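You operate a simulated robot arm through the tools that you are given. There is no shell and no other tool. Be economical: measure what you need, move in short steps, check, and stop when the job is done.

Carry out the task below with a simulated robot arm. There is one attempt and no reset: what you move stays moved.

TASK
Put things in order on the drying stand. At the end: the red lamp is on the brown box (marked "CARD"); the yellow tin (marked "PUTTY") stands on top of the clear jar with the orange lid; the pink cup stands where the red lamp stood; the white pad stands where the pink cup stood; whatever was shut is shut again. Leave all else as you found it, and nothing knocked over.

Only the result counts: the job must be done as asked and must still hold three seconds after the hand-in. Knocking over, shifting, dropping, spilling or breaking anything else fails it. A push-on lid holds only when it is set on centred and level and pressed home; a screw cap is set on level and turned clockwise until tight.

THE ROBOT
A 6-joint arm with a two-finger parallel gripper, fixed in place. Base frame: the origin is at the foot of the arm, x ahead of it, y to its left, z up; the work surface is at about z = 0. Units: m, rad, N and s.
With the tool pointing down near the work surface it reaches from about 0.12 to 0.5 m from the base axis. Its first joint turns from -1.257 to 1.257 rad. Payload 0.65 kg.
The TCP is the grasp point between the finger pads, 0.025 m short of the fingertips. In the tool frame z runs along the fingers and y along their closing line. The gripper opens to 0.076 m. The fingers are 0.018 m wide and 0.01 m thick; the gripper's body (0.036 by 0.078 m) begins 0.045 m behind the TCP.
Orientation is that of the tool frame in the base frame, as a unit quaternion [x, y, z, w]. With the fingers straight down and closing along the base's y, the tool's x points along the base's -x, its y along +y and its z along -z.

THE INTERFACE
- The arm moves only by the tool move_arm. Its argument "deltas" is a list of rows, each an object of numbers (a shift or turn left out is 0, a gripper value left out holds the last): "hand": the closure in counts, from 0 (fully open) to 255 (shut); "tx", "ty", "tz": the shift along the tool's x, y, z in units of 100 mm (1.0 is 100 mm); "wx", "wy", "wz": the turn, a rotation vector about the tool's x, y, z in units of 90 degrees (1.0 is 90 degrees). In form: [{"hand": .., "tx": .., "ty": .., "tz": .., "wx": .., "wy": .., "wz": ..}, ...]. A call has 1 to 12 rows; each row is the pose to reach, as a shift and turn from the pose commanded when the call began, along the tool's axes at that moment. A call with a number of a shift or a turn outside -1 to 1 is refused whole. A row lasts 0.2 s, in which the tool goes at most 0.05 m and 0.15 rad; a call with a longer step from one row to the next is refused whole, and so is a gripper value outside its range. A pose out of reach is approached as far as the arm can. The call stops where the force on the tool passes 40 N (or 10 N more than at its start, if that is more) or the arm is blocked; 0.2 s more then pass. Each finger travels about 0.108 m/s and halts on what it meets, pressing with about 42 N; the grip force reading is that of the motor and also rises with nothing between the fingers. The clock runs only during rows and for 0.2 s after the last one: add rows that repeat a pose to give the fingers time. The reply holds the time, the measured pose of the TCP, the force on the tool along the base axes, the opening and the grip force, in the units named above and with some noise.
- Cameras (640 x 400 px; columns grow to the right, rows downward): "scene" is fixed at [0.0426, 0.2639, 0.4047]; the picture's right is [-0.78, -0.63, 0.00], its down [-0.30, 0.37, -0.88] and it looks along [0.55, -0.69, -0.47] (base axes); focal length 220 px, centre (320, 200). "wrist" rides on the gripper at [0.058, 0.011, -0.081] in the tool frame; the picture's right is [-0.18, 0.98, 0.00], its down [-0.75, -0.14, -0.64] and it looks along [-0.63, -0.12, 0.77] (tool axes); focal length 243 px, centre (320, 200). There is no depth. A picture from a camera that has moved, and an enlarged one, comes with that camera's place and axes in the base frame and with its lens. The place of the scene camera against the robot may be out by one fixed shift of up to 0.025 m in any direction.
- capture(camera): a new picture of that camera. It takes no simulated time.
- close_up(camera, box): a new picture of the part [left, top, right, bottom] of that camera's present view, enlarged. It takes no simulated time.
- close_job(): hands the job in; it is judged then, once.

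Work in short steps. Places have to be worked out from the pictures, the camera data and where the tool is seen: move nearer, look again, correct. Check each grasp and each placing, and mend what went wrong. You have 120 turns and 64 pictures in all, those below and enlarged ones among them. Open the gripper and draw the arm clear of the work before you hand the job in, unless the task says otherwise; then end with one line.

The tools are called after "Emit:" as a command line: name --argument value ..., lists and objects as JSON in quotes. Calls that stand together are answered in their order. move_arm: Moves the arm, as the interface text tells. Its arguments: {"type":"object","properties":{"deltas":{"type":"array"}},"required":["deltas"]} The other tools are called the same way: capture (camera) takes a picture; close_up (camera, box) takes an enlarged picture of a part of a camera's view; close_job () hands the job in.

At the start:

```text
time: 0.0
ee_pos: [0.3138, 0.0335, 0.2961]
orientation: [0.0, 1.0, 0.0, 0.001]
wrist_force: [0.8, 0.4, 1.2]
grip_width: 0.076
gripper_force: 0.0
```

scene: 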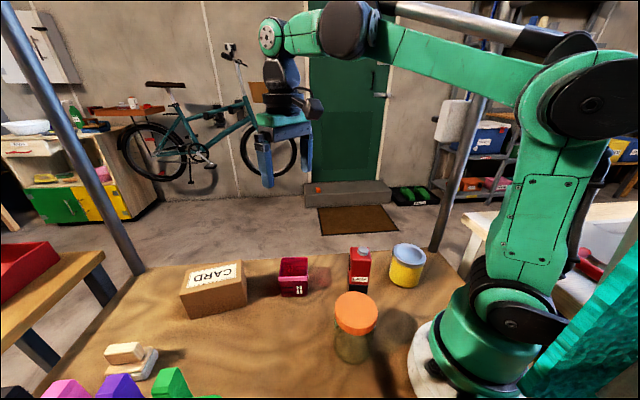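
wrist: 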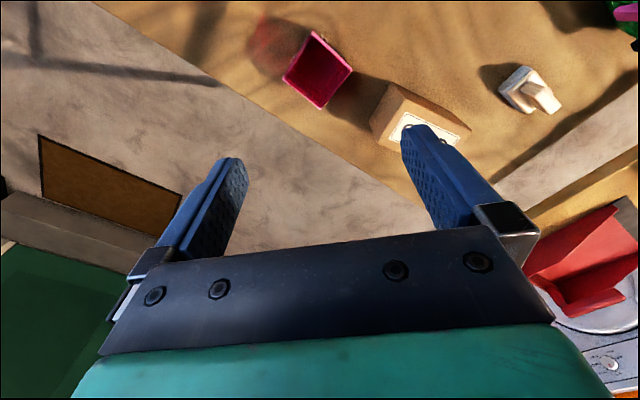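

I start by looking closely at the objects on the stand from the scene camera.

Emit:
close_up --camera "scene" --box '[260, 220, 460, 380]'

Emit:
close_up --camera "scene" --box '[0, 250, 260, 400]'

```text
2.50 times, centred on (360, 300) of scene
camera zoom: at [0.0426, 0.2639, 0.4047], right [-0.78, -0.63, 0.0], down [-0.3, 0.37, -0.88], along [0.55, -0.69, -0.47], focal length 551 px, centre (220, -50)
```

zoom: 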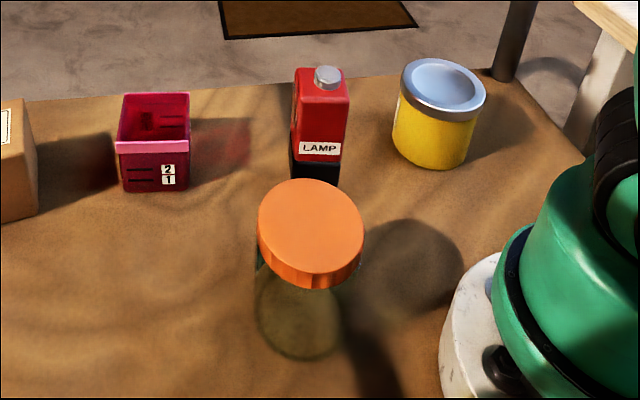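

```text
2.46 times, centred on (130, 325) of scene
camera zoom: at [0.0426, 0.2639, 0.4047], right [-0.78, -0.63, 0.0], down [-0.3, 0.37, -0.88], along [0.55, -0.69, -0.47], focal length 543 px, centre (788, -108)
```

zoom: 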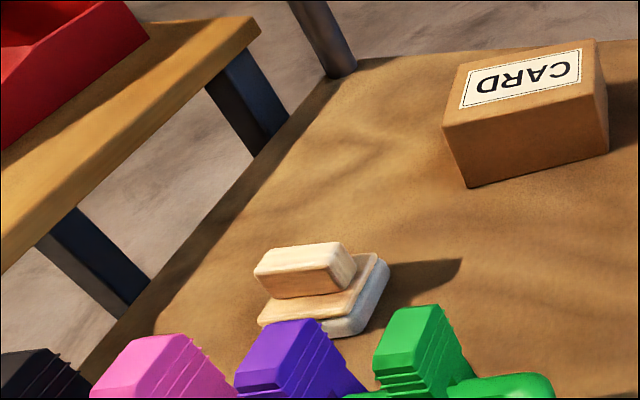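

Rough scene estimates: jar at about (0.14, 0.06), tin at (0.13, -0.15), cup at (0.32, 0.03) and lamp at (0.2, -0.06). I pull the arm back and up to look down on the near objects with the wrist camera.

Emit:
move_arm --deltas '[{"tx": 0.4, "ty": -0.2}, {"tx": 0.8, "ty": -0.4, "tz": -0.1}, {"tx": 1.0, "ty": -0.6, "tz": -0.2}, {"tx": 1.0, "ty": -0.8, "tz": -0.2}]'

Emit:
capture --camera "wrist"

```text
time: 1.0
ee_pos: [0.213, -0.0455, 0.3173]
orientation: [0.0, 1.0, 0.0, 0.0]
wrist_force: [0.0, 0.4, 0.1]
grip_width: 0.0759
gripper_force: 0.1
```

```text
59 pictures are left
camera wrist: at [0.156, -0.0344, 0.3977], right [0.18, 0.98, 0.0], down [0.75, -0.14, 0.64], along [0.63, -0.12, -0.77], focal length 243 px, centre (320, 200)
```

wrist: 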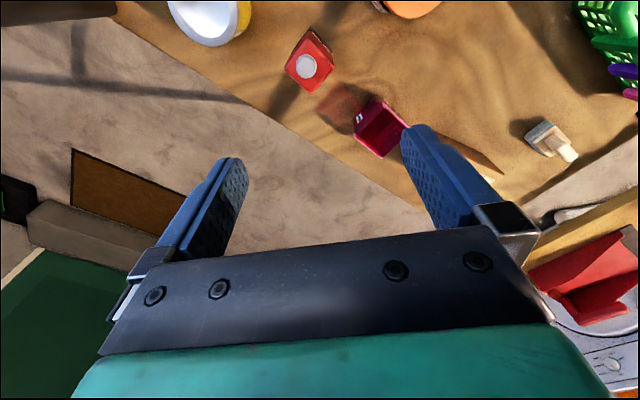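

The wrist view now shows tin, lamp, cup, box edge and pad. I tilt the tool so the camera looks straighter down at the near objects.

Emit:
move_arm --deltas '[{"wy": 0.09}, {"wy": 0.18}, {"wy": 0.27}, {"wy": 0.36}, {"wy": 0.4}]'

Emit:
capture --camera "wrist"

```text
time: 2.2
ee_pos: [0.213, -0.0487, 0.3166]
orientation: [0.0, 0.975, -0.002, -0.222]
wrist_force: [-1.0, 0.1, 0.5]
grip_width: 0.0758
gripper_force: 0.1
out of reach, approached as far as the arm can: row 4, 5
```

```text
58 pictures are left
camera wrist: at [0.1965, -0.0379, 0.4149], right [0.16, 0.98, -0.08], down [0.96, -0.14, 0.25], along [0.24, -0.12, -0.96], focal length 243 px, centre (320, 200)
```

wrist: 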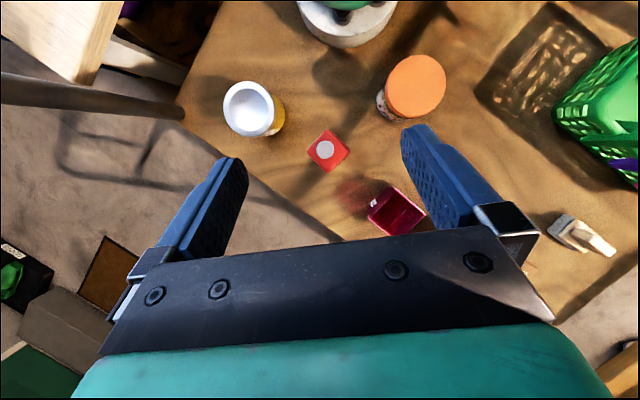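

This gives a good overview. I enlarge it for detail.

Emit:
close_up --camera "wrist" --box '[200, 40, 460, 240]'

```text
2.00 times, centred on (330, 140) of wrist
camera zoom: at [0.1965, -0.0379, 0.4149], right [0.16, 0.98, -0.08], down [0.96, -0.14, 0.25], along [0.24, -0.12, -0.96], focal length 485 px, centre (300, 320)
```

zoom: 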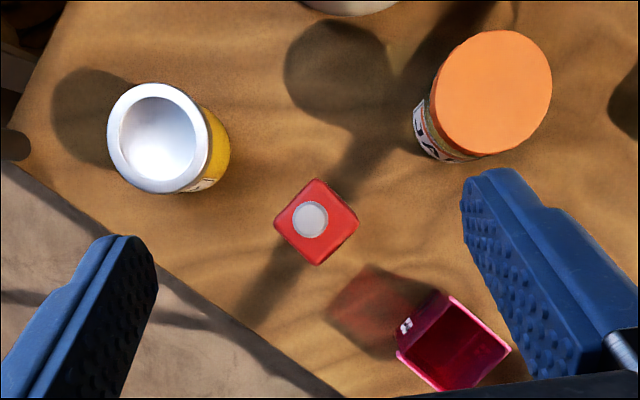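

Lamp knob triangulates to about (0.210, -0.060), top near z 0.105. Lamp faces lie at 45°. Now I shift forward and left to see the box, cup and pad.

Emit:
move_arm --deltas '[{"tx": -0.2, "ty": 0.25, "tz": -0.15}, {"tx": -0.4, "ty": 0.5, "tz": -0.29}, {"tx": -0.6, "ty": 0.8, "tz": -0.44}, {"tx": -0.81, "ty": 1.0, "tz": -0.588}]'

Emit:
capture --camera "wrist"

```text
time: 3.2
ee_pos: [0.3111, 0.0545, 0.3337]
orientation: [-0.001, 0.976, -0.001, -0.22]
wrist_force: [-0.1, 0.8, 0.6]
grip_width: 0.0759
gripper_force: 0.0
```

```text
56 pictures are left
camera wrist: at [0.2946, 0.0648, 0.431], right [0.17, 0.98, -0.08], down [0.96, -0.14, 0.26], along [0.24, -0.12, -0.96], focal length 243 px, centre (320, 200)
```

wrist: 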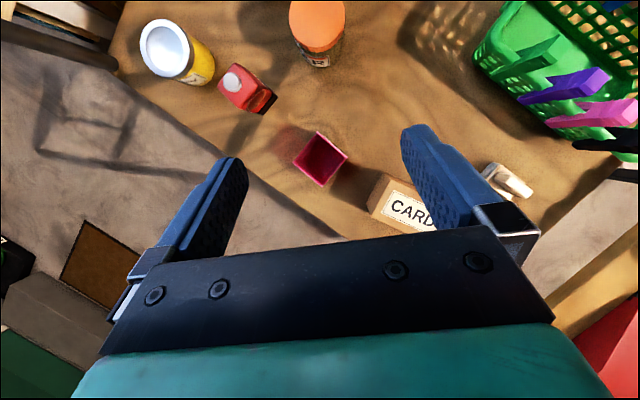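

The box and cup are clear here. I enlarge this area and the pad.

Emit:
close_up --camera "wrist" --box '[210, 50, 450, 230]'

Emit:
close_up --camera "wrist" --box '[460, 0, 640, 220]'

```text
2.22 times, centred on (330, 140) of wrist
camera zoom: at [0.2946, 0.0648, 0.431], right [0.17, 0.98, -0.08], down [0.96, -0.14, 0.26], along [0.24, -0.12, -0.96], focal length 539 px, centre (298, 333)
```

zoom: 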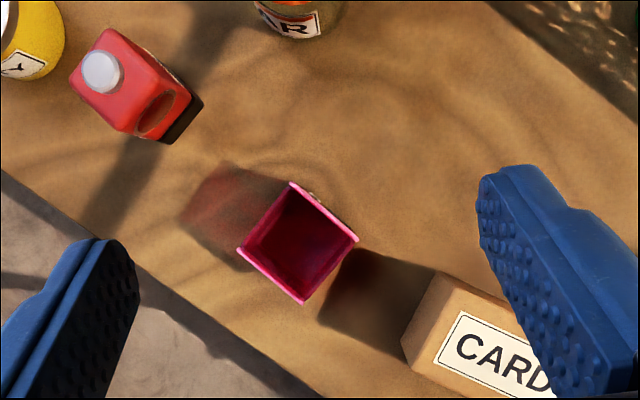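

```text
1.82 times, centred on (550, 110) of wrist
camera zoom: at [0.2946, 0.0648, 0.431], right [0.17, 0.98, -0.08], down [0.96, -0.14, 0.26], along [0.24, -0.12, -0.96], focal length 441 px, centre (-98, 364)
```

zoom: 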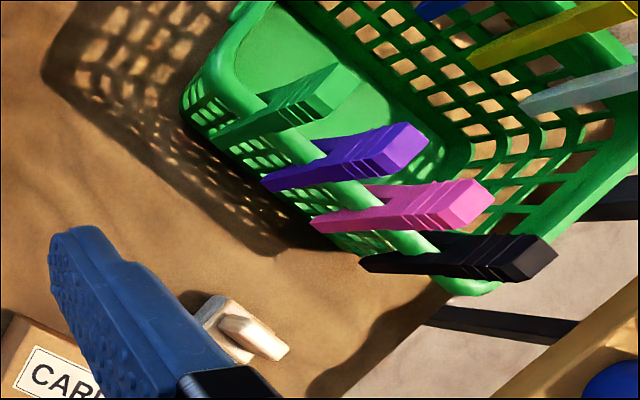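

Cup rim centre is about (0.324, 0.030), height ~0.065, side ~0.058, yaw ~41°. Lamp centre is about (0.2095, -0.0585), same yaw. I untilt and move above the lamp at z≈0.23.

Emit:
move_arm --deltas '[{"tx": 0.1, "ty": -0.23, "tz": 0.27, "wy": -0.09}, {"tx": 0.2, "ty": -0.45, "tz": 0.54, "wy": -0.18}, {"tx": 0.3, "ty": -0.68, "tz": 0.8, "wy": -0.27}, {"tx": 0.4, "ty": -0.9, "tz": 1.0, "wy": -0.2825}, {"tx": 0.489, "ty": -1.0, "tz": 1.0, "wy": -0.2825}]'

Emit:
move_arm --deltas '[{"wz": -0.09}, {"wz": -0.18}, {"wz": -0.27}, {"wz": -0.36}, {"wz": -0.444}]'

Emit:
capture --camera "wrist"

```text
time: 4.4
ee_pos: [0.2259, -0.0468, 0.2642]
orientation: [-0.001, 1.0, -0.002, -0.001]
wrist_force: [0.1, -0.2, -0.3]
grip_width: 0.0761
gripper_force: 0.0
```

```text
time: 5.6
ee_pos: [0.2254, -0.046, 0.2651]
orientation: [-0.344, 0.939, -0.001, -0.002]
wrist_force: [0.3, 0.4, 0.4]
grip_width: 0.0763
gripper_force: 0.0
```

```text
53 pictures are left
camera wrist: at [0.1744, -0.0748, 0.3469], right [-0.49, 0.87, 0.0], down [0.67, 0.38, 0.64], along [0.56, 0.31, -0.77], focal length 243 px, centre (320, 200)
```

wrist: 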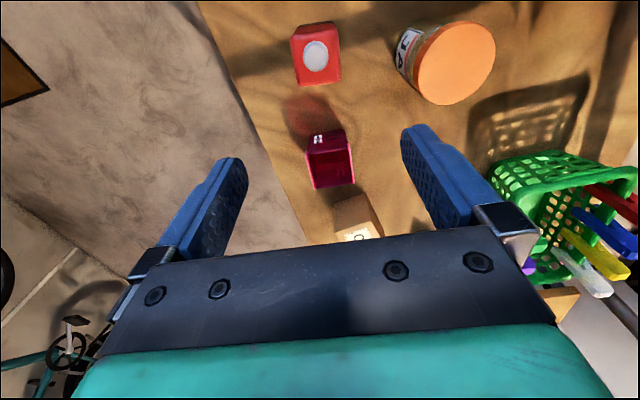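

The lamp's faces line up with the tool. Lamp centre is refined to (0.2105, -0.060). I shift over it and lower to z≈0.165.

Emit:
move_arm --deltas '[{"tx": 0.204, "ty": -0.01, "tz": 0.2}, {"tx": 0.204, "ty": -0.01, "tz": 0.6}, {"tx": 0.204, "ty": -0.01, "tz": 0.9}, {"tx": 0.204, "ty": -0.01, "tz": 1.0}]'

Emit:
capture --camera "wrist"

```text
time: 6.6
ee_pos: [0.2087, -0.0611, 0.1666]
orientation: [-0.343, 0.94, -0.001, -0.001]
wrist_force: [0.2, 0.4, -0.5]
grip_width: 0.0761
gripper_force: 0.1
```

```text
52 pictures are left
camera wrist: at [0.1583, -0.0894, 0.2488], right [-0.49, 0.87, 0.0], down [0.67, 0.38, 0.64], along [0.56, 0.31, -0.77], focal length 243 px, centre (320, 200)
```

wrist: 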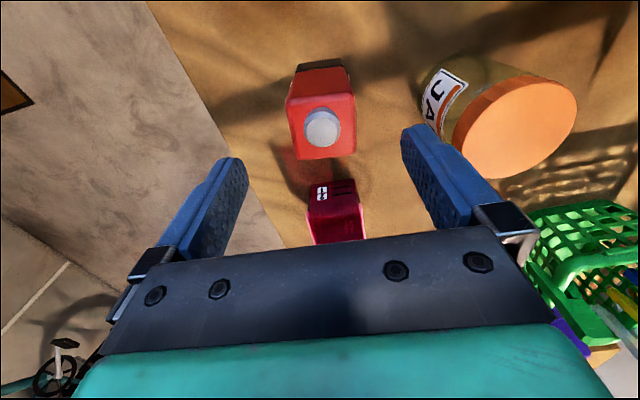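

Knob is consistent at about (0.2115, -0.059). I descend straight to z≈0.07 with open fingers, then close.

Emit:
move_arm --deltas '[{"tx": -0.02, "tz": 0.35}, {"tx": -0.02, "tz": 0.65}, {"tx": -0.02, "tz": 0.85}, {"tx": -0.02, "tz": 0.96}, {"tx": -0.02, "tz": 0.96}]'

Emit:
move_arm --deltas '[{"hand": 120}, {"hand": 200}, {"hand": 230}, {"hand": 230}]'

Emit:
capture --camera "scene"

```text
time: 7.8
ee_pos: [0.2109, -0.0586, 0.0703]
orientation: [-0.342, 0.94, -0.001, -0.002]
wrist_force: [-0.8, 0.1, 0.2]
grip_width: 0.076
gripper_force: 0.0
```

```text
time: 8.8
ee_pos: [0.2105, -0.0593, 0.0699]
orientation: [-0.342, 0.94, -0.001, -0.001]
wrist_force: [-0.1, -0.2, 0.7]
grip_width: 0.0415
gripper_force: 41.9
```

```text
51 pictures are left
```

scene: 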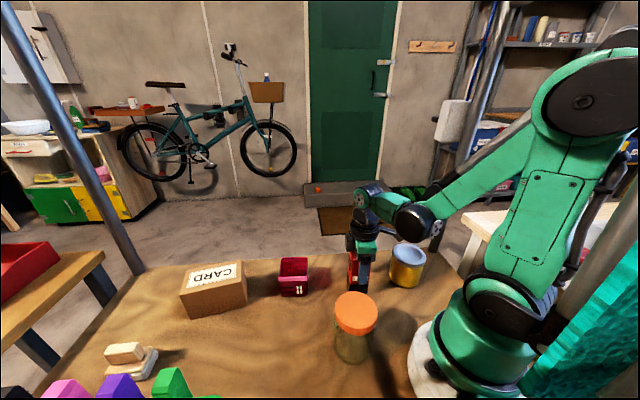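

Lamp is gripped (0.0415 wide) and its original place is (0.2105, -0.0593). I lift straight up first, then move toward the box and look.

Emit:
move_arm --deltas '[{"tz": -0.3}, {"tz": -0.7}, {"tz": -1.0}, {"tz": -1.0}]'

Emit:
move_arm --deltas '[{"tx": -0.2, "tz": -0.2}, {"tx": -0.5, "ty": 0.1, "tz": -0.5}, {"tx": -0.8, "ty": 0.3, "tz": -0.8}, {"tx": -1.0, "ty": 0.4, "tz": -1.0}]'

Emit:
capture --camera "wrist"

```text
time: 9.8
ee_pos: [0.2088, -0.0565, 0.1685]
orientation: [-0.342, 0.94, -0.001, -0.002]
wrist_force: [0.3, -0.1, -1.1]
grip_width: 0.0416
gripper_force: 42.3
```

```text
time: 10.8
ee_pos: [0.2632, 0.0385, 0.2703]
orientation: [-0.342, 0.94, -0.001, -0.002]
wrist_force: [0.3, -0.1, -0.9]
grip_width: 0.0415
gripper_force: 42.5
```

```text
50 pictures are left
camera wrist: at [0.2139, 0.0092, 0.3512], right [-0.49, 0.87, 0.0], down [0.67, 0.38, 0.64], along [0.56, 0.31, -0.77], focal length 243 px, centre (320, 200)
```

wrist: 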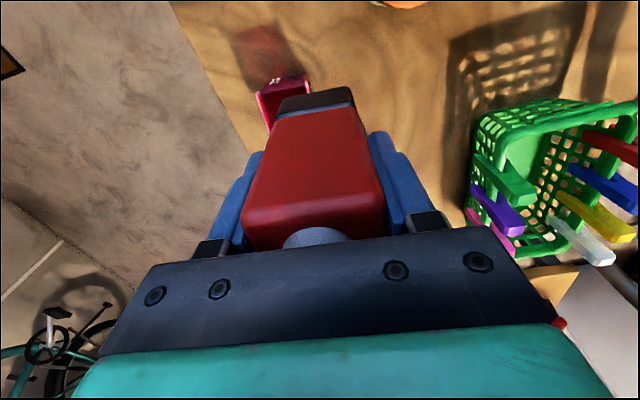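

The lamp hides the box. I turn the wrist back to yaw 0 and shift right, so the box shows to the right of the held lamp.

Emit:
move_arm --deltas '[{"wz": 0.09}, {"wz": 0.18}, {"wz": 0.27}, {"wz": 0.36}, {"wz": 0.444}]'

Emit:
move_arm --deltas '[{"ty": -0.3, "tx": -0.1}, {"ty": -0.6, "tx": -0.3}, {"ty": -0.8, "tx": -0.5}]'

Emit:
capture --camera "wrist"

```text
time: 12.0
ee_pos: [0.2641, 0.036, 0.2706]
orientation: [0.001, 1.0, -0.001, -0.001]
wrist_force: [0.4, 0.5, -2.5]
grip_width: 0.0417
gripper_force: 41.9
```

```text
time: 12.8
ee_pos: [0.3136, -0.0445, 0.2719]
orientation: [-0.001, 1.0, -0.003, -0.002]
wrist_force: [0.3, 0.3, -2.0]
grip_width: 0.0417
gripper_force: 42.4
```

```text
49 pictures are left
camera wrist: at [0.2568, -0.0336, 0.3536], right [0.18, 0.98, 0.0], down [0.75, -0.14, 0.64], along [0.63, -0.12, -0.77], focal length 243 px, centre (320, 200)
```

wrist: 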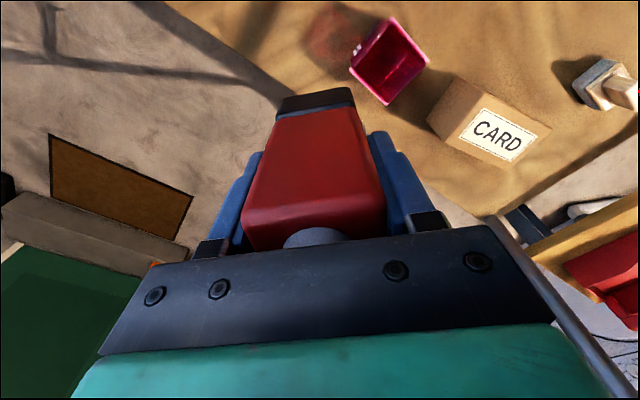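

Now the box is fully visible. I enlarge it to measure its corners.

Emit:
close_up --camera "wrist" --box '[400, 40, 640, 190]'

```text
2.67 times, centred on (520, 115) of wrist
camera zoom: at [0.2568, -0.0336, 0.3536], right [0.18, 0.98, 0.0], down [0.75, -0.14, 0.64], along [0.63, -0.12, -0.77], focal length 647 px, centre (-213, 427)
```

zoom: 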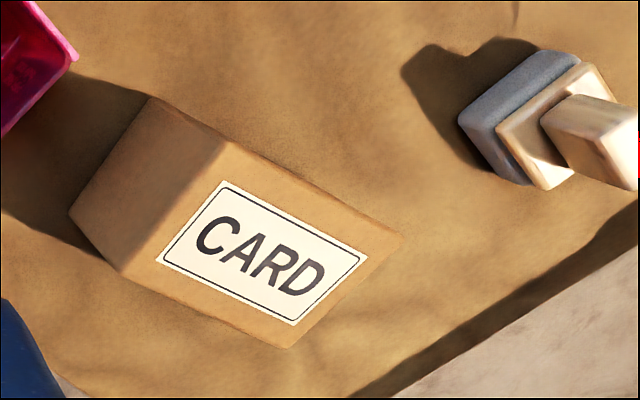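

Box top measures: centre about (0.425, 0.1555), height ~0.073, long side ~0.105 at 56°, short ~0.063. I turn the gripper so the closing line follows the long side, then move over the box centre.

Emit:
move_arm --deltas '[{"wz": 0.09}, {"wz": 0.18}, {"wz": 0.27}, {"wz": 0.36}, {"wz": 0.378}]'

Emit:
move_arm --deltas '[{"ty": 0.3, "tx": 0.05}, {"ty": 0.7, "tx": 0.1}, {"ty": 1.0, "tx": 0.19}, {"ty": 1.0, "tx": 0.19}]'

Emit:
move_arm --deltas '[{"ty": 0.3}, {"ty": 0.7}, {"ty": 0.95}, {"ty": 1.0}, {"ty": 1.0}]'

Emit:
capture --camera "scene"

```text
time: 14.0
ee_pos: [0.3113, -0.0456, 0.27]
orientation: [0.293, 0.956, -0.002, -0.001]
wrist_force: [-0.2, 0.0, -1.8]
grip_width: 0.0415
gripper_force: 42.0
```

```text
time: 15.0
ee_pos: [0.3537, 0.0517, 0.2669]
orientation: [0.292, 0.956, -0.001, 0.0]
wrist_force: [0.1, 0.5, -1.0]
grip_width: 0.0415
gripper_force: 41.7
```

```text
time: 16.2
ee_pos: [0.4061, 0.1326, 0.265]
orientation: [0.292, 0.956, -0.001, -0.001]
wrist_force: [0.5, -0.8, -1.0]
grip_width: 0.0419
gripper_force: 42.1
```

```text
47 pictures are left
```

scene: 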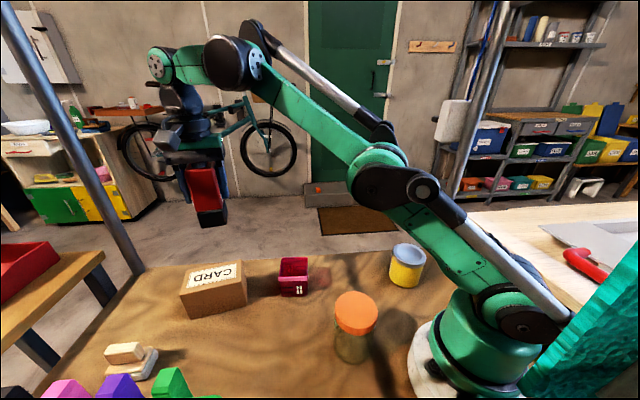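

Remaining shift is about 0.03 m along the tool's y. I correct it and lower to z≈0.165, leaving lamp bottom ~2 cm above the box.

Emit:
move_arm --deltas '[{"ty": 0.297, "tx": -0.03}, {"ty": 0.297, "tx": -0.03, "tz": 0.4}, {"ty": 0.297, "tx": -0.03, "tz": 0.75}, {"ty": 0.297, "tx": -0.03, "tz": 0.95}, {"ty": 0.297, "tx": -0.03, "tz": 0.95}]'

Emit:
close_up --camera "scene" --box '[130, 150, 330, 330]'

Emit:
capture --camera "wrist"

```text
time: 17.4
ee_pos: [0.4263, 0.1585, 0.1712]
orientation: [0.293, 0.956, -0.003, 0.0]
wrist_force: [0.2, 0.0, -2.0]
grip_width: 0.0416
gripper_force: 42.0
out of reach, approached as far as the arm can: row 1, 2
```

```text
2.22 times, centred on (230, 240) of scene
camera zoom: at [0.0426, 0.2639, 0.4047], right [-0.78, -0.63, 0.0], down [-0.3, 0.37, -0.88], along [0.55, -0.69, -0.47], focal length 490 px, centre (520, 111)
```

zoom: 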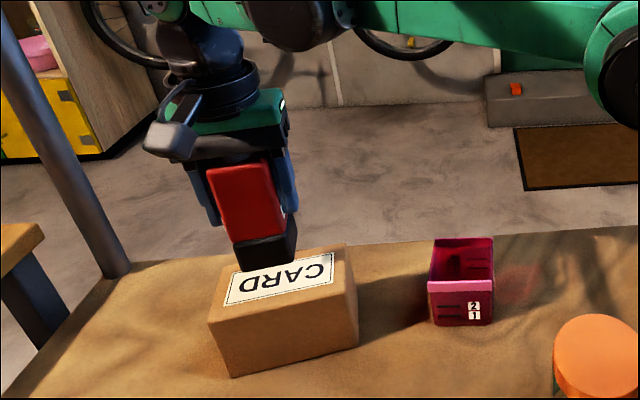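

```text
45 pictures are left
camera wrist: at [0.3856, 0.1998, 0.2529], right [0.7, 0.71, 0.0], down [0.55, -0.54, 0.64], along [0.46, -0.45, -0.77], focal length 243 px, centre (320, 200)
```

wrist: 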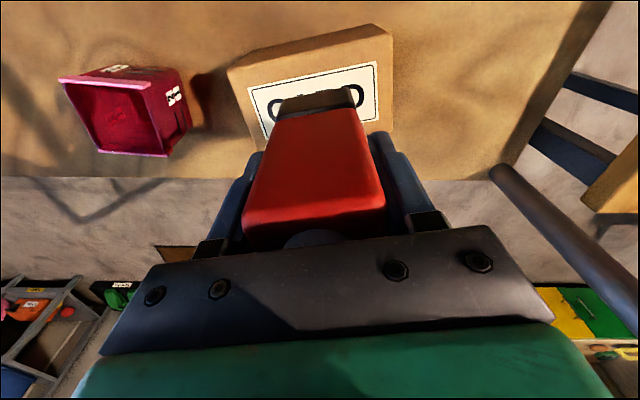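

The lamp is centred between the C and D of the label. I lower in small steps until contact.

Emit:
move_arm --deltas '[{"tz": 0.1}, {"tz": 0.18}, {"tz": 0.22}, {"tz": 0.25}, {"tz": 0.25}]'

```text
time: 18.6
ee_pos: [0.4277, 0.1561, 0.1485]
orientation: [0.291, 0.957, -0.001, -0.001]
wrist_force: [-0.4, 0.1, -2.4]
grip_width: 0.042
gripper_force: 42.0
```

Not in contact yet. A few more millimetres.

Emit:
move_arm --deltas '[{"tz": 0.02}, {"tz": 0.04}, {"tz": 0.05}, {"tz": 0.05}]'

Emit:
close_up --camera "scene" --box '[170, 210, 270, 330]'

```text
time: 19.6
ee_pos: [0.427, 0.1569, 0.1435]
orientation: [0.293, 0.956, -0.002, 0.0]
wrist_force: [2.5, 1.4, 23.7]
grip_width: 0.0416
gripper_force: 41.7
```

```text
3.33 times, centred on (220, 270) of scene
camera zoom: at [0.0425, 0.2638, 0.4047], right [-0.78, -0.63, 0.0], down [-0.29, 0.37, -0.88], along [0.56, -0.69, -0.47], focal length 735 px, centre (653, -33)
```

zoom: 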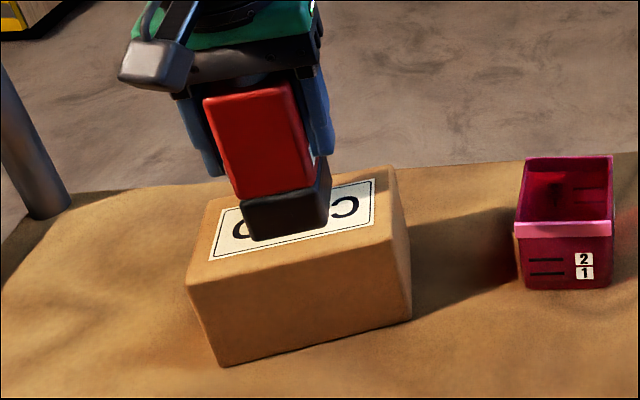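

Contact at z≈0.1435 with ~24 N. I ease up slightly, open, and lift straight out.

Emit:
move_arm --deltas '[{"tz": -0.015}, {"tz": -0.015, "hand": 120}, {"tz": -0.015, "hand": 0}, {"tz": -0.015, "hand": 0}, {"tz": -0.015, "hand": 0}]'

Emit:
move_arm --deltas '[{"tz": -0.2}, {"tz": -0.5}, {"tz": -0.9}, {"tz": -1.0}]'

Emit:
close_up --camera "scene" --box '[130, 150, 330, 330]'

```text
time: 20.8
ee_pos: [0.4259, 0.1544, 0.1457]
orientation: [0.293, 0.956, -0.002, -0.002]
wrist_force: [0.5, -0.1, -0.2]
grip_width: 0.0759
gripper_force: 0.0
```

```text
time: 21.8
ee_pos: [0.4193, 0.1524, 0.2315]
orientation: [0.292, 0.956, -0.001, 0.0]
wrist_force: [-0.1, -0.6, 0.5]
grip_width: 0.0759
gripper_force: 0.1
out of reach, approached as far as the arm can: row 3, 4
```

```text
2.22 times, centred on (230, 240) of scene
camera zoom: at [0.0426, 0.2639, 0.4047], right [-0.78, -0.63, 0.0], down [-0.3, 0.37, -0.88], along [0.55, -0.69, -0.47], focal length 490 px, centre (520, 111)
```

zoom: 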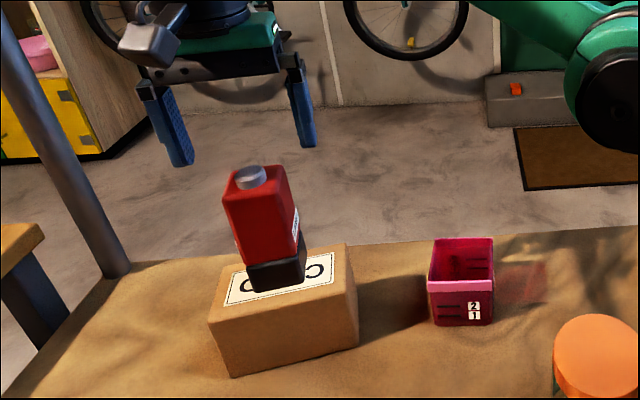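

The lamp stands squarely on the box. Next is the cup: I move back over it and turn to its 41° yaw.

Emit:
move_arm --deltas '[{"ty": -0.3}, {"ty": -0.7}, {"ty": -1.0, "tx": 0.1}, {"ty": -1.0, "tx": 0.1}]'

Emit:
move_arm --deltas '[{"ty": -0.2, "wz": 0.05}, {"ty": -0.5, "wz": 0.1}, {"ty": -0.55, "wz": 0.167}, {"ty": -0.55, "wz": 0.167}]'

Emit:
capture --camera "wrist"

```text
time: 22.8
ee_pos: [0.355, 0.0739, 0.2301]
orientation: [0.292, 0.956, -0.001, -0.001]
wrist_force: [-1.1, 0.2, -0.3]
grip_width: 0.0761
gripper_force: 0.1
```

```text
time: 23.8
ee_pos: [0.3245, 0.0282, 0.2297]
orientation: [0.416, 0.909, -0.001, -0.001]
wrist_force: [-1.0, 1.0, 0.3]
grip_width: 0.0759
gripper_force: 0.0
```

```text
42 pictures are left
camera wrist: at [0.2955, 0.0789, 0.3112], right [0.86, 0.5, 0.0], down [0.39, -0.66, 0.64], along [0.32, -0.56, -0.77], focal length 243 px, centre (320, 200)
```

wrist: 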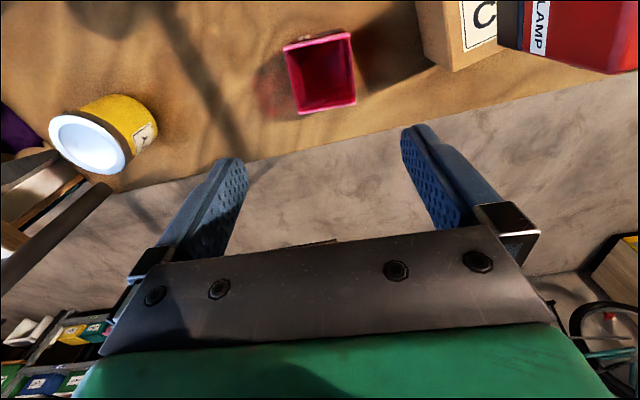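

Cup rim centre refined to (0.3238, 0.0304), yaw matching the tool's. I descend in two steps to z≈0.042.

Emit:
move_arm --deltas '[{"ty": 0.01, "tx": 0.015, "tz": 0.4}, {"ty": 0.01, "tx": 0.015, "tz": 0.8}, {"ty": 0.01, "tx": 0.015, "tz": 1.0}, {"ty": 0.01, "tx": 0.015, "tz": 1.0}]'

Emit:
capture --camera "wrist"

```text
time: 24.8
ee_pos: [0.3235, 0.0294, 0.1325]
orientation: [0.414, 0.91, -0.001, -0.001]
wrist_force: [-0.2, -0.3, -0.1]
grip_width: 0.076
gripper_force: 0.0
```

```text
41 pictures are left
camera wrist: at [0.2942, 0.0804, 0.2135], right [0.86, 0.51, 0.0], down [0.39, -0.66, 0.64], along [0.32, -0.56, -0.77], focal length 243 px, centre (320, 200)
```

wrist: 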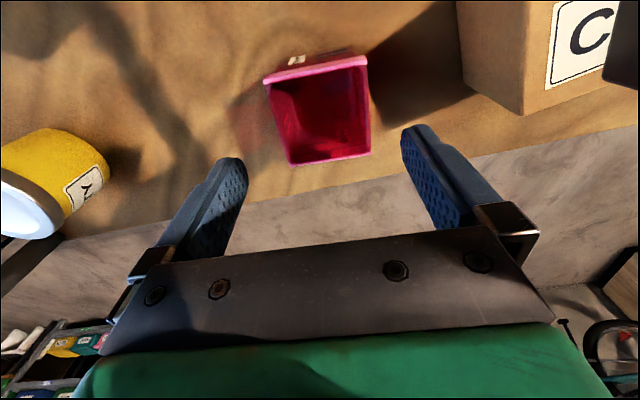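

Cup is centred under the gripper. I lower to z≈0.042 and close.

Emit:
move_arm --deltas '[{"tx": 0.015, "tz": 0.3}, {"tx": 0.015, "tz": 0.6}, {"tx": 0.015, "tz": 0.8}, {"tx": 0.015, "tz": 0.9}, {"tx": 0.015, "tz": 0.9}]'

Emit:
move_arm --deltas '[{"hand": 60}, {"hand": 120}, {"hand": 180}, {"hand": 180}, {"hand": 180}]'

Emit:
capture --camera "wrist"

```text
time: 26.0
ee_pos: [0.3237, 0.0333, 0.0407]
orientation: [0.414, 0.91, -0.001, -0.001]
wrist_force: [0.5, 0.4, 0.2]
grip_width: 0.0757
gripper_force: 0.0
```

```text
time: 27.2
ee_pos: [0.324, 0.0326, 0.0408]
orientation: [0.414, 0.91, -0.001, 0.0]
wrist_force: [0.7, -0.4, 0.1]
grip_width: 0.059
gripper_force: 42.2
```

```text
40 pictures are left
camera wrist: at [0.2947, 0.0839, 0.1215], right [0.86, 0.51, 0.0], down [0.39, -0.66, 0.64], along [0.32, -0.56, -0.77], focal length 243 px, centre (320, 200)
```

wrist: 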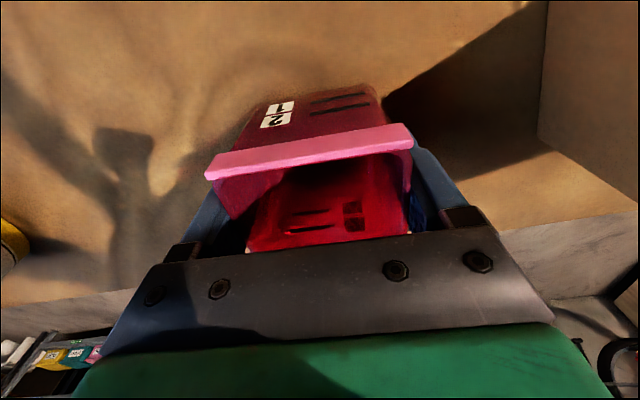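

Cup held (0.059 wide); its original centre is about (0.3237, 0.0315). I lift it and carry it level to the lamp's old place (0.2105, -0.0595).

Emit:
move_arm --deltas '[{"tz": -0.3}, {"tz": -0.6}, {"tz": -0.8}, {"tz": -0.8}]'

Emit:
move_arm --deltas '[{"ty": -0.25}, {"ty": -0.6, "tx": 0.03}, {"ty": -0.9, "tx": 0.057}, {"ty": -1.0, "tx": 0.057}, {"ty": -1.0, "tx": 0.057}]'

```text
time: 28.2
ee_pos: [0.3224, 0.0327, 0.1207]
orientation: [0.414, 0.91, -0.002, -0.001]
wrist_force: [-0.3, -0.2, -0.6]
grip_width: 0.0592
gripper_force: 41.9
```

```text
time: 29.4
ee_pos: [0.2445, -0.0272, 0.1212]
orientation: [0.415, 0.91, -0.002, -0.001]
wrist_force: [0.5, 1.0, 0.2]
grip_width: 0.059
gripper_force: 41.5
```

Remaining is about 0.047 m along the tool's y. I cover that and lower to near the surface.

Emit:
move_arm --deltas '[{"ty": -0.3}, {"ty": -0.468, "tx": -0.02}, {"ty": -0.468, "tx": -0.02}, {"ty": -0.468, "tx": -0.02, "tz": 0.35}, {"ty": -0.468, "tx": -0.02, "tz": 0.65}, {"ty": -0.468, "tx": -0.02, "tz": 0.75}, {"ty": -0.468, "tx": -0.02, "tz": 0.75}]'

```text
time: 31.0
ee_pos: [0.2091, -0.0573, 0.0475]
orientation: [0.415, 0.91, -0.002, -0.001]
wrist_force: [0.2, -0.2, -0.5]
grip_width: 0.0592
gripper_force: 41.6
```

Position (0.209, -0.057) matches within a couple of millimetres. I lower the last ~6 mm to contact.

Emit:
move_arm --deltas '[{"ty": -0.01, "tz": 0.03}, {"ty": -0.01, "tz": 0.05}, {"ty": -0.01, "tz": 0.065}, {"ty": -0.01, "tz": 0.065}]'

```text
time: 32.0
ee_pos: [0.2084, -0.0599, 0.0411]
orientation: [0.415, 0.91, -0.001, -0.001]
wrist_force: [-0.1, 2.5, 28.8]
grip_width: 0.0591
gripper_force: 42.2
```

Contact (29 N). I ease off slightly, open, lift straight up and look.

Emit:
move_arm --deltas '[{"tz": -0.01}, {"tz": -0.01, "hand": 120}, {"tz": -0.01, "hand": 0}, {"tz": -0.01, "hand": 0}, {"tz": -0.01, "hand": 0}]'

Emit:
move_arm --deltas '[{"tz": -0.15}, {"tz": -0.5}, {"tz": -0.9}, {"tz": -1.0}]'

Emit:
move_arm --deltas '[{"tz": -0.4}, {"tz": -0.8}, {"tz": -1.0}]'

Emit:
capture --camera "wrist"

Emit:
capture --camera "scene"

```text
time: 33.2
ee_pos: [0.2076, -0.0605, 0.0401]
orientation: [0.414, 0.91, -0.002, -0.001]
wrist_force: [-0.7, -1.2, 0.1]
grip_width: 0.0759
gripper_force: 0.1
```

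```text
time: 34.2
ee_pos: [0.2089, -0.0614, 0.14]
orientation: [0.415, 0.91, -0.002, -0.002]
wrist_force: [-0.2, 0.0, -0.7]
grip_width: 0.076
gripper_force: 0.1
```

```text
time: 35.0
ee_pos: [0.2097, -0.0607, 0.2423]
orientation: [0.415, 0.91, -0.001, -0.001]
wrist_force: [0.1, -0.8, -0.3]
grip_width: 0.0759
gripper_force: 0.0
```

```text
39 pictures are left
camera wrist: at [0.18, -0.0092, 0.3232], right [0.86, 0.51, 0.0], down [0.39, -0.66, 0.64], along [0.32, -0.56, -0.77], focal length 243 px, centre (320, 200)
```

wrist: 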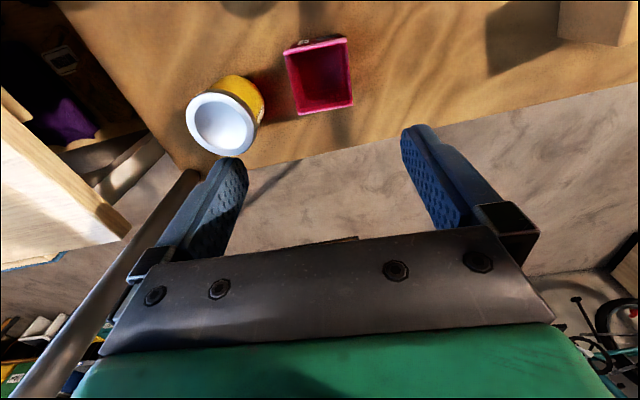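

```text
38 pictures are left
```

scene: 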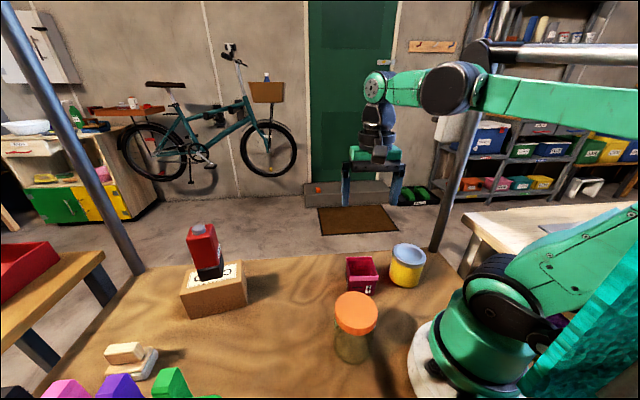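

Cup is placed. Now I measure the tin closely.

Emit:
close_up --camera "wrist" --box '[150, 50, 310, 170]'

Emit:
close_up --camera "scene" --box '[310, 225, 450, 375]'

```text
3.33 times, centred on (230, 110) of wrist
camera zoom: at [0.18, -0.0092, 0.3232], right [0.86, 0.51, 0.0], down [0.39, -0.66, 0.64], along [0.32, -0.56, -0.77], focal length 809 px, centre (620, 500)
```

zoom: 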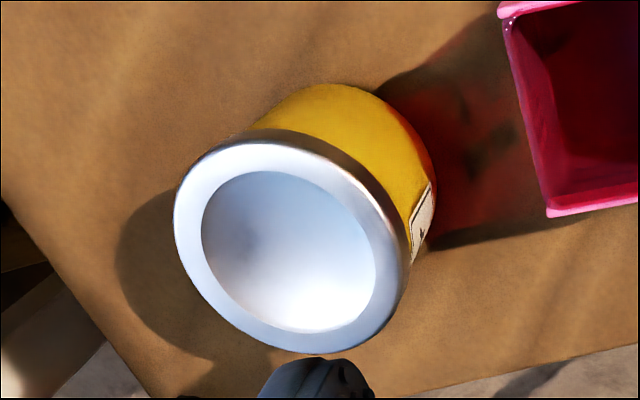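

```text
2.67 times, centred on (380, 300) of scene
camera zoom: at [0.0426, 0.2639, 0.4047], right [-0.78, -0.63, 0.0], down [-0.3, 0.37, -0.88], along [0.55, -0.69, -0.47], focal length 588 px, centre (160, -67)
```

zoom: 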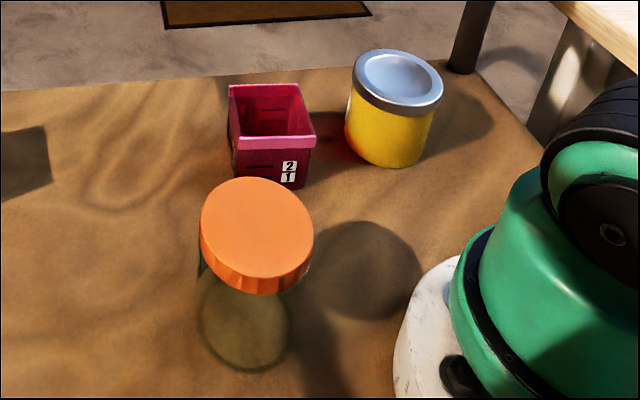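

Lid appears ~0.076 wide, about the gripper's opening, so I need a precise view from straight above. I move over the tin and tilt the camera vertical.

Emit:
move_arm --deltas '[{"ty": -0.3, "tx": -0.1, "tz": 0.1}, {"ty": -0.6, "tx": -0.25, "tz": 0.1}, {"ty": -0.9, "tx": -0.43, "tz": 0.2}, {"ty": -1.0, "tx": -0.43, "tz": 0.2}]'

Emit:
move_arm --deltas '[{"ty": -0.25, "wy": 0.09}, {"ty": -0.25, "wy": 0.18}, {"ty": -0.25, "wy": 0.27}]'

Emit:
capture --camera "wrist"

```text
time: 36.0
ee_pos: [0.1641, -0.1601, 0.2228]
orientation: [0.415, 0.91, -0.002, -0.001]
wrist_force: [-0.1, -0.8, 1.1]
grip_width: 0.0762
gripper_force: 0.0
```

```text
time: 36.8
ee_pos: [0.1443, -0.1747, 0.2222]
orientation: [0.406, 0.889, 0.087, -0.193]
wrist_force: [-0.2, -0.1, 0.1]
grip_width: 0.076
gripper_force: 0.1
```

```text
35 pictures are left
camera wrist: at [0.1405, -0.1532, 0.32], right [0.85, 0.52, -0.08], down [0.52, -0.81, 0.28], along [0.08, -0.28, -0.96], focal length 243 px, centre (320, 200)
```

wrist: 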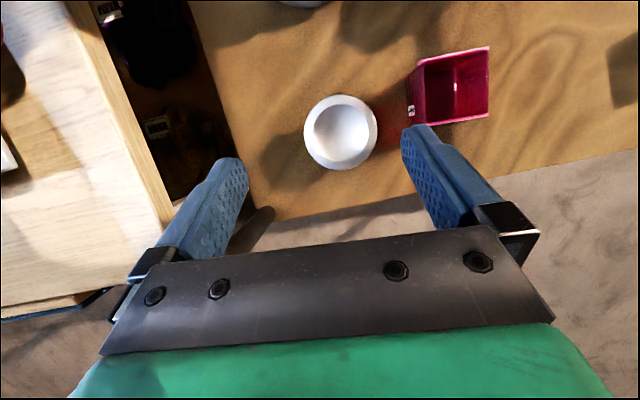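

Emit:
close_up --camera "wrist" --box '[270, 60, 430, 190]'

```text
3.08 times, centred on (350, 125) of wrist
camera zoom: at [0.1405, -0.1532, 0.32], right [0.85, 0.52, -0.08], down [0.52, -0.81, 0.28], along [0.08, -0.28, -0.96], focal length 746 px, centre (228, 431)
```

zoom: 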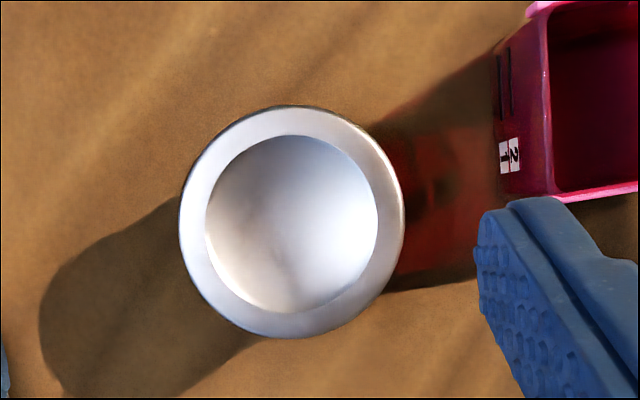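

From straight above the lid measures ~0.0715 m, so it fits in the 0.076 opening with ~2 mm each side. Tin centre is about (0.141, -0.155). I untilt and move over it.

Emit:
move_arm --deltas '[{"wy": -0.09}, {"wy": -0.18}, {"wy": -0.27}]'

Emit:
move_arm --deltas '[{"ty": 0.1, "tx": 0.17, "tz": 0.2}, {"ty": 0.1, "tx": 0.17, "tz": 0.5}, {"ty": 0.1, "tx": 0.17, "tz": 0.8}, {"ty": 0.1, "tx": 0.17, "tz": 0.8}]'

Emit:
capture --camera "wrist"

```text
time: 37.6
ee_pos: [0.1433, -0.1763, 0.2213]
orientation: [0.415, 0.91, -0.003, 0.0]
wrist_force: [-0.4, -0.3, 0.2]
grip_width: 0.0762
gripper_force: 0.1
```

```text
time: 38.6
ee_pos: [0.1395, -0.1558, 0.142]
orientation: [0.415, 0.91, -0.002, 0.0]
wrist_force: [0.6, -0.3, 0.2]
grip_width: 0.0758
gripper_force: 0.0
```

```text
33 pictures are left
camera wrist: at [0.1107, -0.1048, 0.2235], right [0.86, 0.51, 0.0], down [0.39, -0.66, 0.64], along [0.32, -0.56, -0.76], focal length 243 px, centre (320, 200)
```

wrist: 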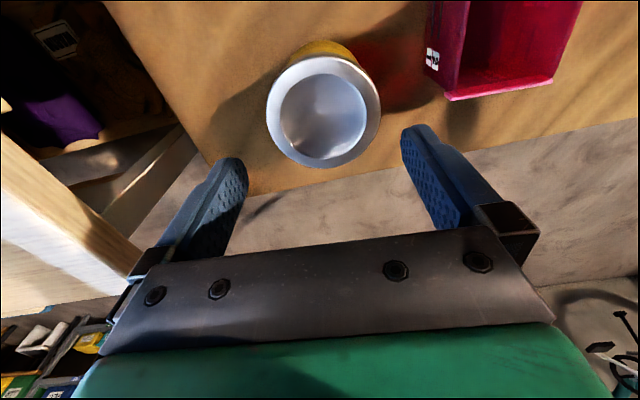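

Lid offset in the tool frame is about (+4, +2) mm. I correct and go down so the fingertips are just above the lid, then zoom in.

Emit:
move_arm --deltas '[{"ty": 0.018, "tx": 0.04, "tz": 0.2}, {"ty": 0.018, "tx": 0.04, "tz": 0.37}, {"ty": 0.018, "tx": 0.04, "tz": 0.37}]'

Emit:
close_up --camera "wrist" --box '[190, 80, 450, 240]'

Emit:
close_up --camera "scene" --box '[340, 190, 480, 300]'

```text
time: 39.4
ee_pos: [0.1376, -0.1532, 0.1061]
orientation: [0.415, 0.91, -0.002, 0.0]
wrist_force: [0.9, 0.2, 0.6]
grip_width: 0.0759
gripper_force: 0.0
```

```text
2.46 times, centred on (320, 160) of wrist
camera zoom: at [0.1088, -0.1022, 0.1876], right [0.86, 0.51, 0.0], down [0.39, -0.66, 0.64], along [0.32, -0.56, -0.76], focal length 597 px, centre (320, 298)
```

zoom: 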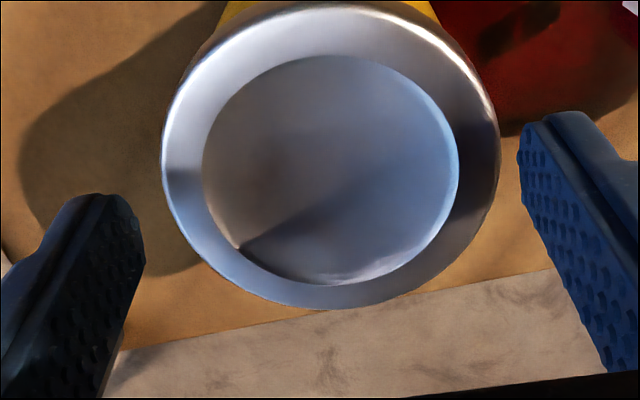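

```text
3.64 times, centred on (410, 245) of scene
camera zoom: at [0.0426, 0.2639, 0.4047], right [-0.78, -0.63, 0.0], down [-0.3, 0.37, -0.88], along [0.55, -0.69, -0.47], focal length 802 px, centre (-7, 36)
```

zoom: 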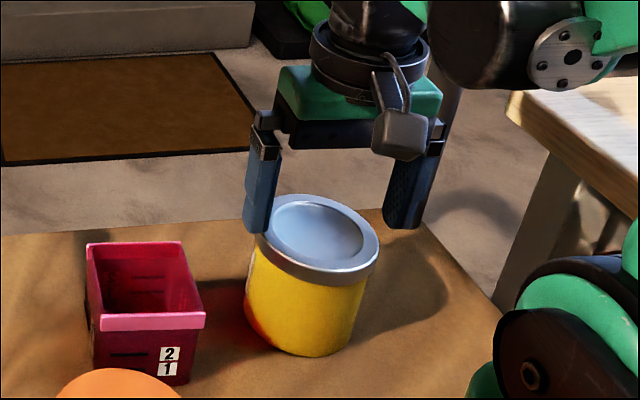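

Tool-frame offset is now about 1 mm in y. I correct it and descend gently past the lid, watching the force.

Emit:
move_arm --deltas '[{"ty": 0.01}, {"ty": 0.01, "tz": 0.06}, {"ty": 0.01, "tz": 0.1}, {"ty": 0.01, "tz": 0.14}, {"ty": 0.01, "tz": 0.18}, {"ty": 0.01, "tz": 0.22}, {"ty": 0.01, "tz": 0.22}]'

Emit:
close_up --camera "wrist" --box '[190, 80, 450, 240]'

```text
time: 41.0
ee_pos: [0.1385, -0.1526, 0.0831]
orientation: [0.415, 0.91, -0.002, -0.001]
wrist_force: [1.0, 0.1, -1.2]
grip_width: 0.0761
gripper_force: 0.1
```

```text
2.46 times, centred on (320, 160) of wrist
camera zoom: at [0.1096, -0.1016, 0.1642], right [0.86, 0.51, 0.0], down [0.39, -0.66, 0.64], along [0.32, -0.56, -0.77], focal length 597 px, centre (320, 298)
```

zoom: 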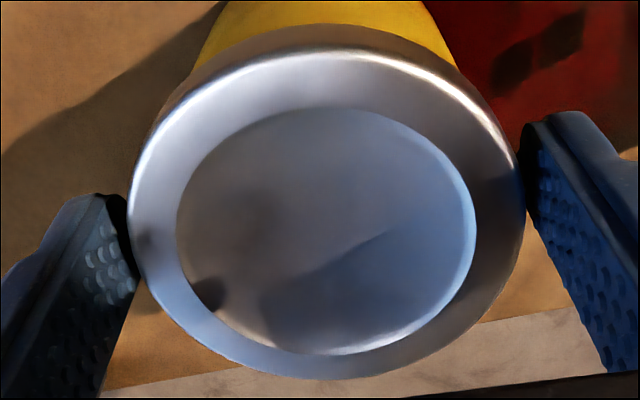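

The fingers straddle the lid without contact. I continue down to z≈0.052, then close.

Emit:
move_arm --deltas '[{"tx": 0.03, "ty": 0.008, "tz": 0.06}, {"tx": 0.03, "ty": 0.008, "tz": 0.12}, {"tx": 0.03, "ty": 0.008, "tz": 0.18}, {"tx": 0.03, "ty": 0.008, "tz": 0.24}, {"tx": 0.03, "ty": 0.008, "tz": 0.3}, {"tx": 0.03, "ty": 0.008, "tz": 0.31}]'

Emit:
move_arm --deltas '[{"hand": 40}, {"hand": 80}, {"hand": 120}, {"hand": 120}]'

Emit:
close_up --camera "scene" --box '[340, 190, 480, 300]'

```text
time: 42.4
ee_pos: [0.1386, -0.1485, 0.0505]
orientation: [0.414, 0.91, -0.002, -0.001]
wrist_force: [-0.9, -0.1, -0.3]
grip_width: 0.0764
gripper_force: 0.0
```

```text
time: 43.4
ee_pos: [0.1376, -0.1495, 0.0507]
orientation: [0.414, 0.91, -0.002, 0.0]
wrist_force: [0.0, 0.0, -0.4]
grip_width: 0.0711
gripper_force: 42.3
```

```text
3.64 times, centred on (410, 245) of scene
camera zoom: at [0.0426, 0.2639, 0.4047], right [-0.78, -0.63, 0.0], down [-0.3, 0.37, -0.88], along [0.55, -0.69, -0.47], focal length 802 px, centre (-7, 36)
```

zoom: 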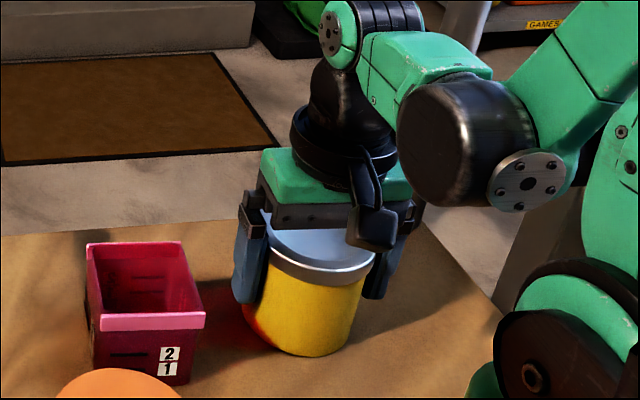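

Gripped at 0.0711, matching the lid. I lift slowly by 2 cm and check the lid stays on.

Emit:
move_arm --deltas '[{"tz": -0.04}, {"tz": -0.08}, {"tz": -0.14}, {"tz": -0.2}, {"tz": -0.2}]'

Emit:
close_up --camera "scene" --box '[340, 190, 480, 300]'

```text
time: 44.6
ee_pos: [0.1376, -0.1501, 0.0704]
orientation: [0.415, 0.91, -0.001, -0.002]
wrist_force: [0.1, 0.0, -2.4]
grip_width: 0.0708
gripper_force: 42.3
```

```text
3.64 times, centred on (410, 245) of scene
camera zoom: at [0.0426, 0.2639, 0.4047], right [-0.78, -0.63, 0.0], down [-0.3, 0.37, -0.88], along [0.55, -0.69, -0.47], focal length 802 px, centre (-7, 36)
```

zoom: 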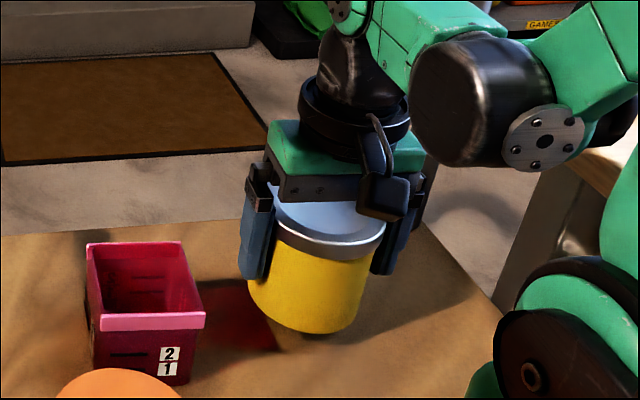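

The lid holds and the tin (~0.24 kg) hangs level. I lift higher, then rotate to yaw 0 so I can see the jar beside the held tin.

Emit:
move_arm --deltas '[{"tz": -0.2}, {"tz": -0.5}, {"tz": -0.8}, {"tz": -1.0}, {"tz": -1.0}]'

Emit:
move_arm --deltas '[{"tz": -0.1, "wz": -0.09}, {"tz": -0.3, "wz": -0.18}, {"tz": -0.5, "wz": -0.27}, {"tz": -0.6, "wz": -0.36}, {"tz": -0.6, "wz": -0.45}, {"tz": -0.6, "wz": -0.544}]'

```text
time: 45.8
ee_pos: [0.1399, -0.1488, 0.1725]
orientation: [0.414, 0.91, -0.001, -0.001]
wrist_force: [0.3, -0.6, -3.0]
grip_width: 0.0709
gripper_force: 41.8
```

```text
time: 47.2
ee_pos: [0.1383, -0.148, 0.231]
orientation: [-0.001, 1.0, -0.002, -0.002]
wrist_force: [0.4, 0.0, -2.2]
grip_width: 0.0708
gripper_force: 42.3
```

Now yaw 0. I move to about (0.17, -0.06) and look.

Emit:
move_arm --deltas '[{"tx": -0.1, "ty": 0.2}, {"tx": -0.2, "ty": 0.5}, {"tx": -0.32, "ty": 0.8}, {"tx": -0.32, "ty": 0.88}, {"tx": -0.32, "ty": 0.88}]'

Emit:
capture --camera "wrist"

```text
time: 48.4
ee_pos: [0.171, -0.0601, 0.2304]
orientation: [0.0, 1.0, -0.001, -0.001]
wrist_force: [-0.4, 0.8, -1.6]
grip_width: 0.0708
gripper_force: 42.1
```

```text
27 pictures are left
camera wrist: at [0.1138, -0.0497, 0.3123], right [0.18, 0.98, 0.0], down [0.75, -0.14, 0.64], along [0.63, -0.12, -0.77], focal length 243 px, centre (320, 200)
```

wrist: 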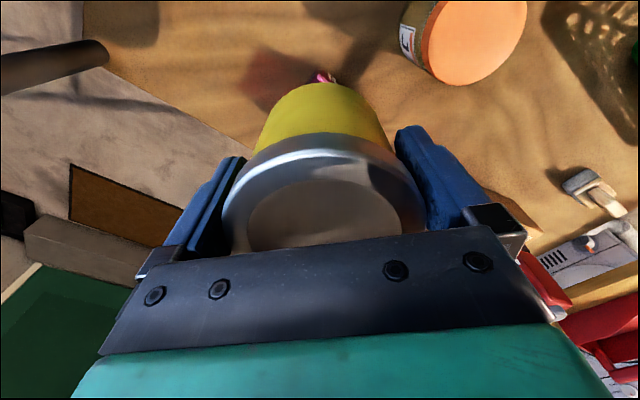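

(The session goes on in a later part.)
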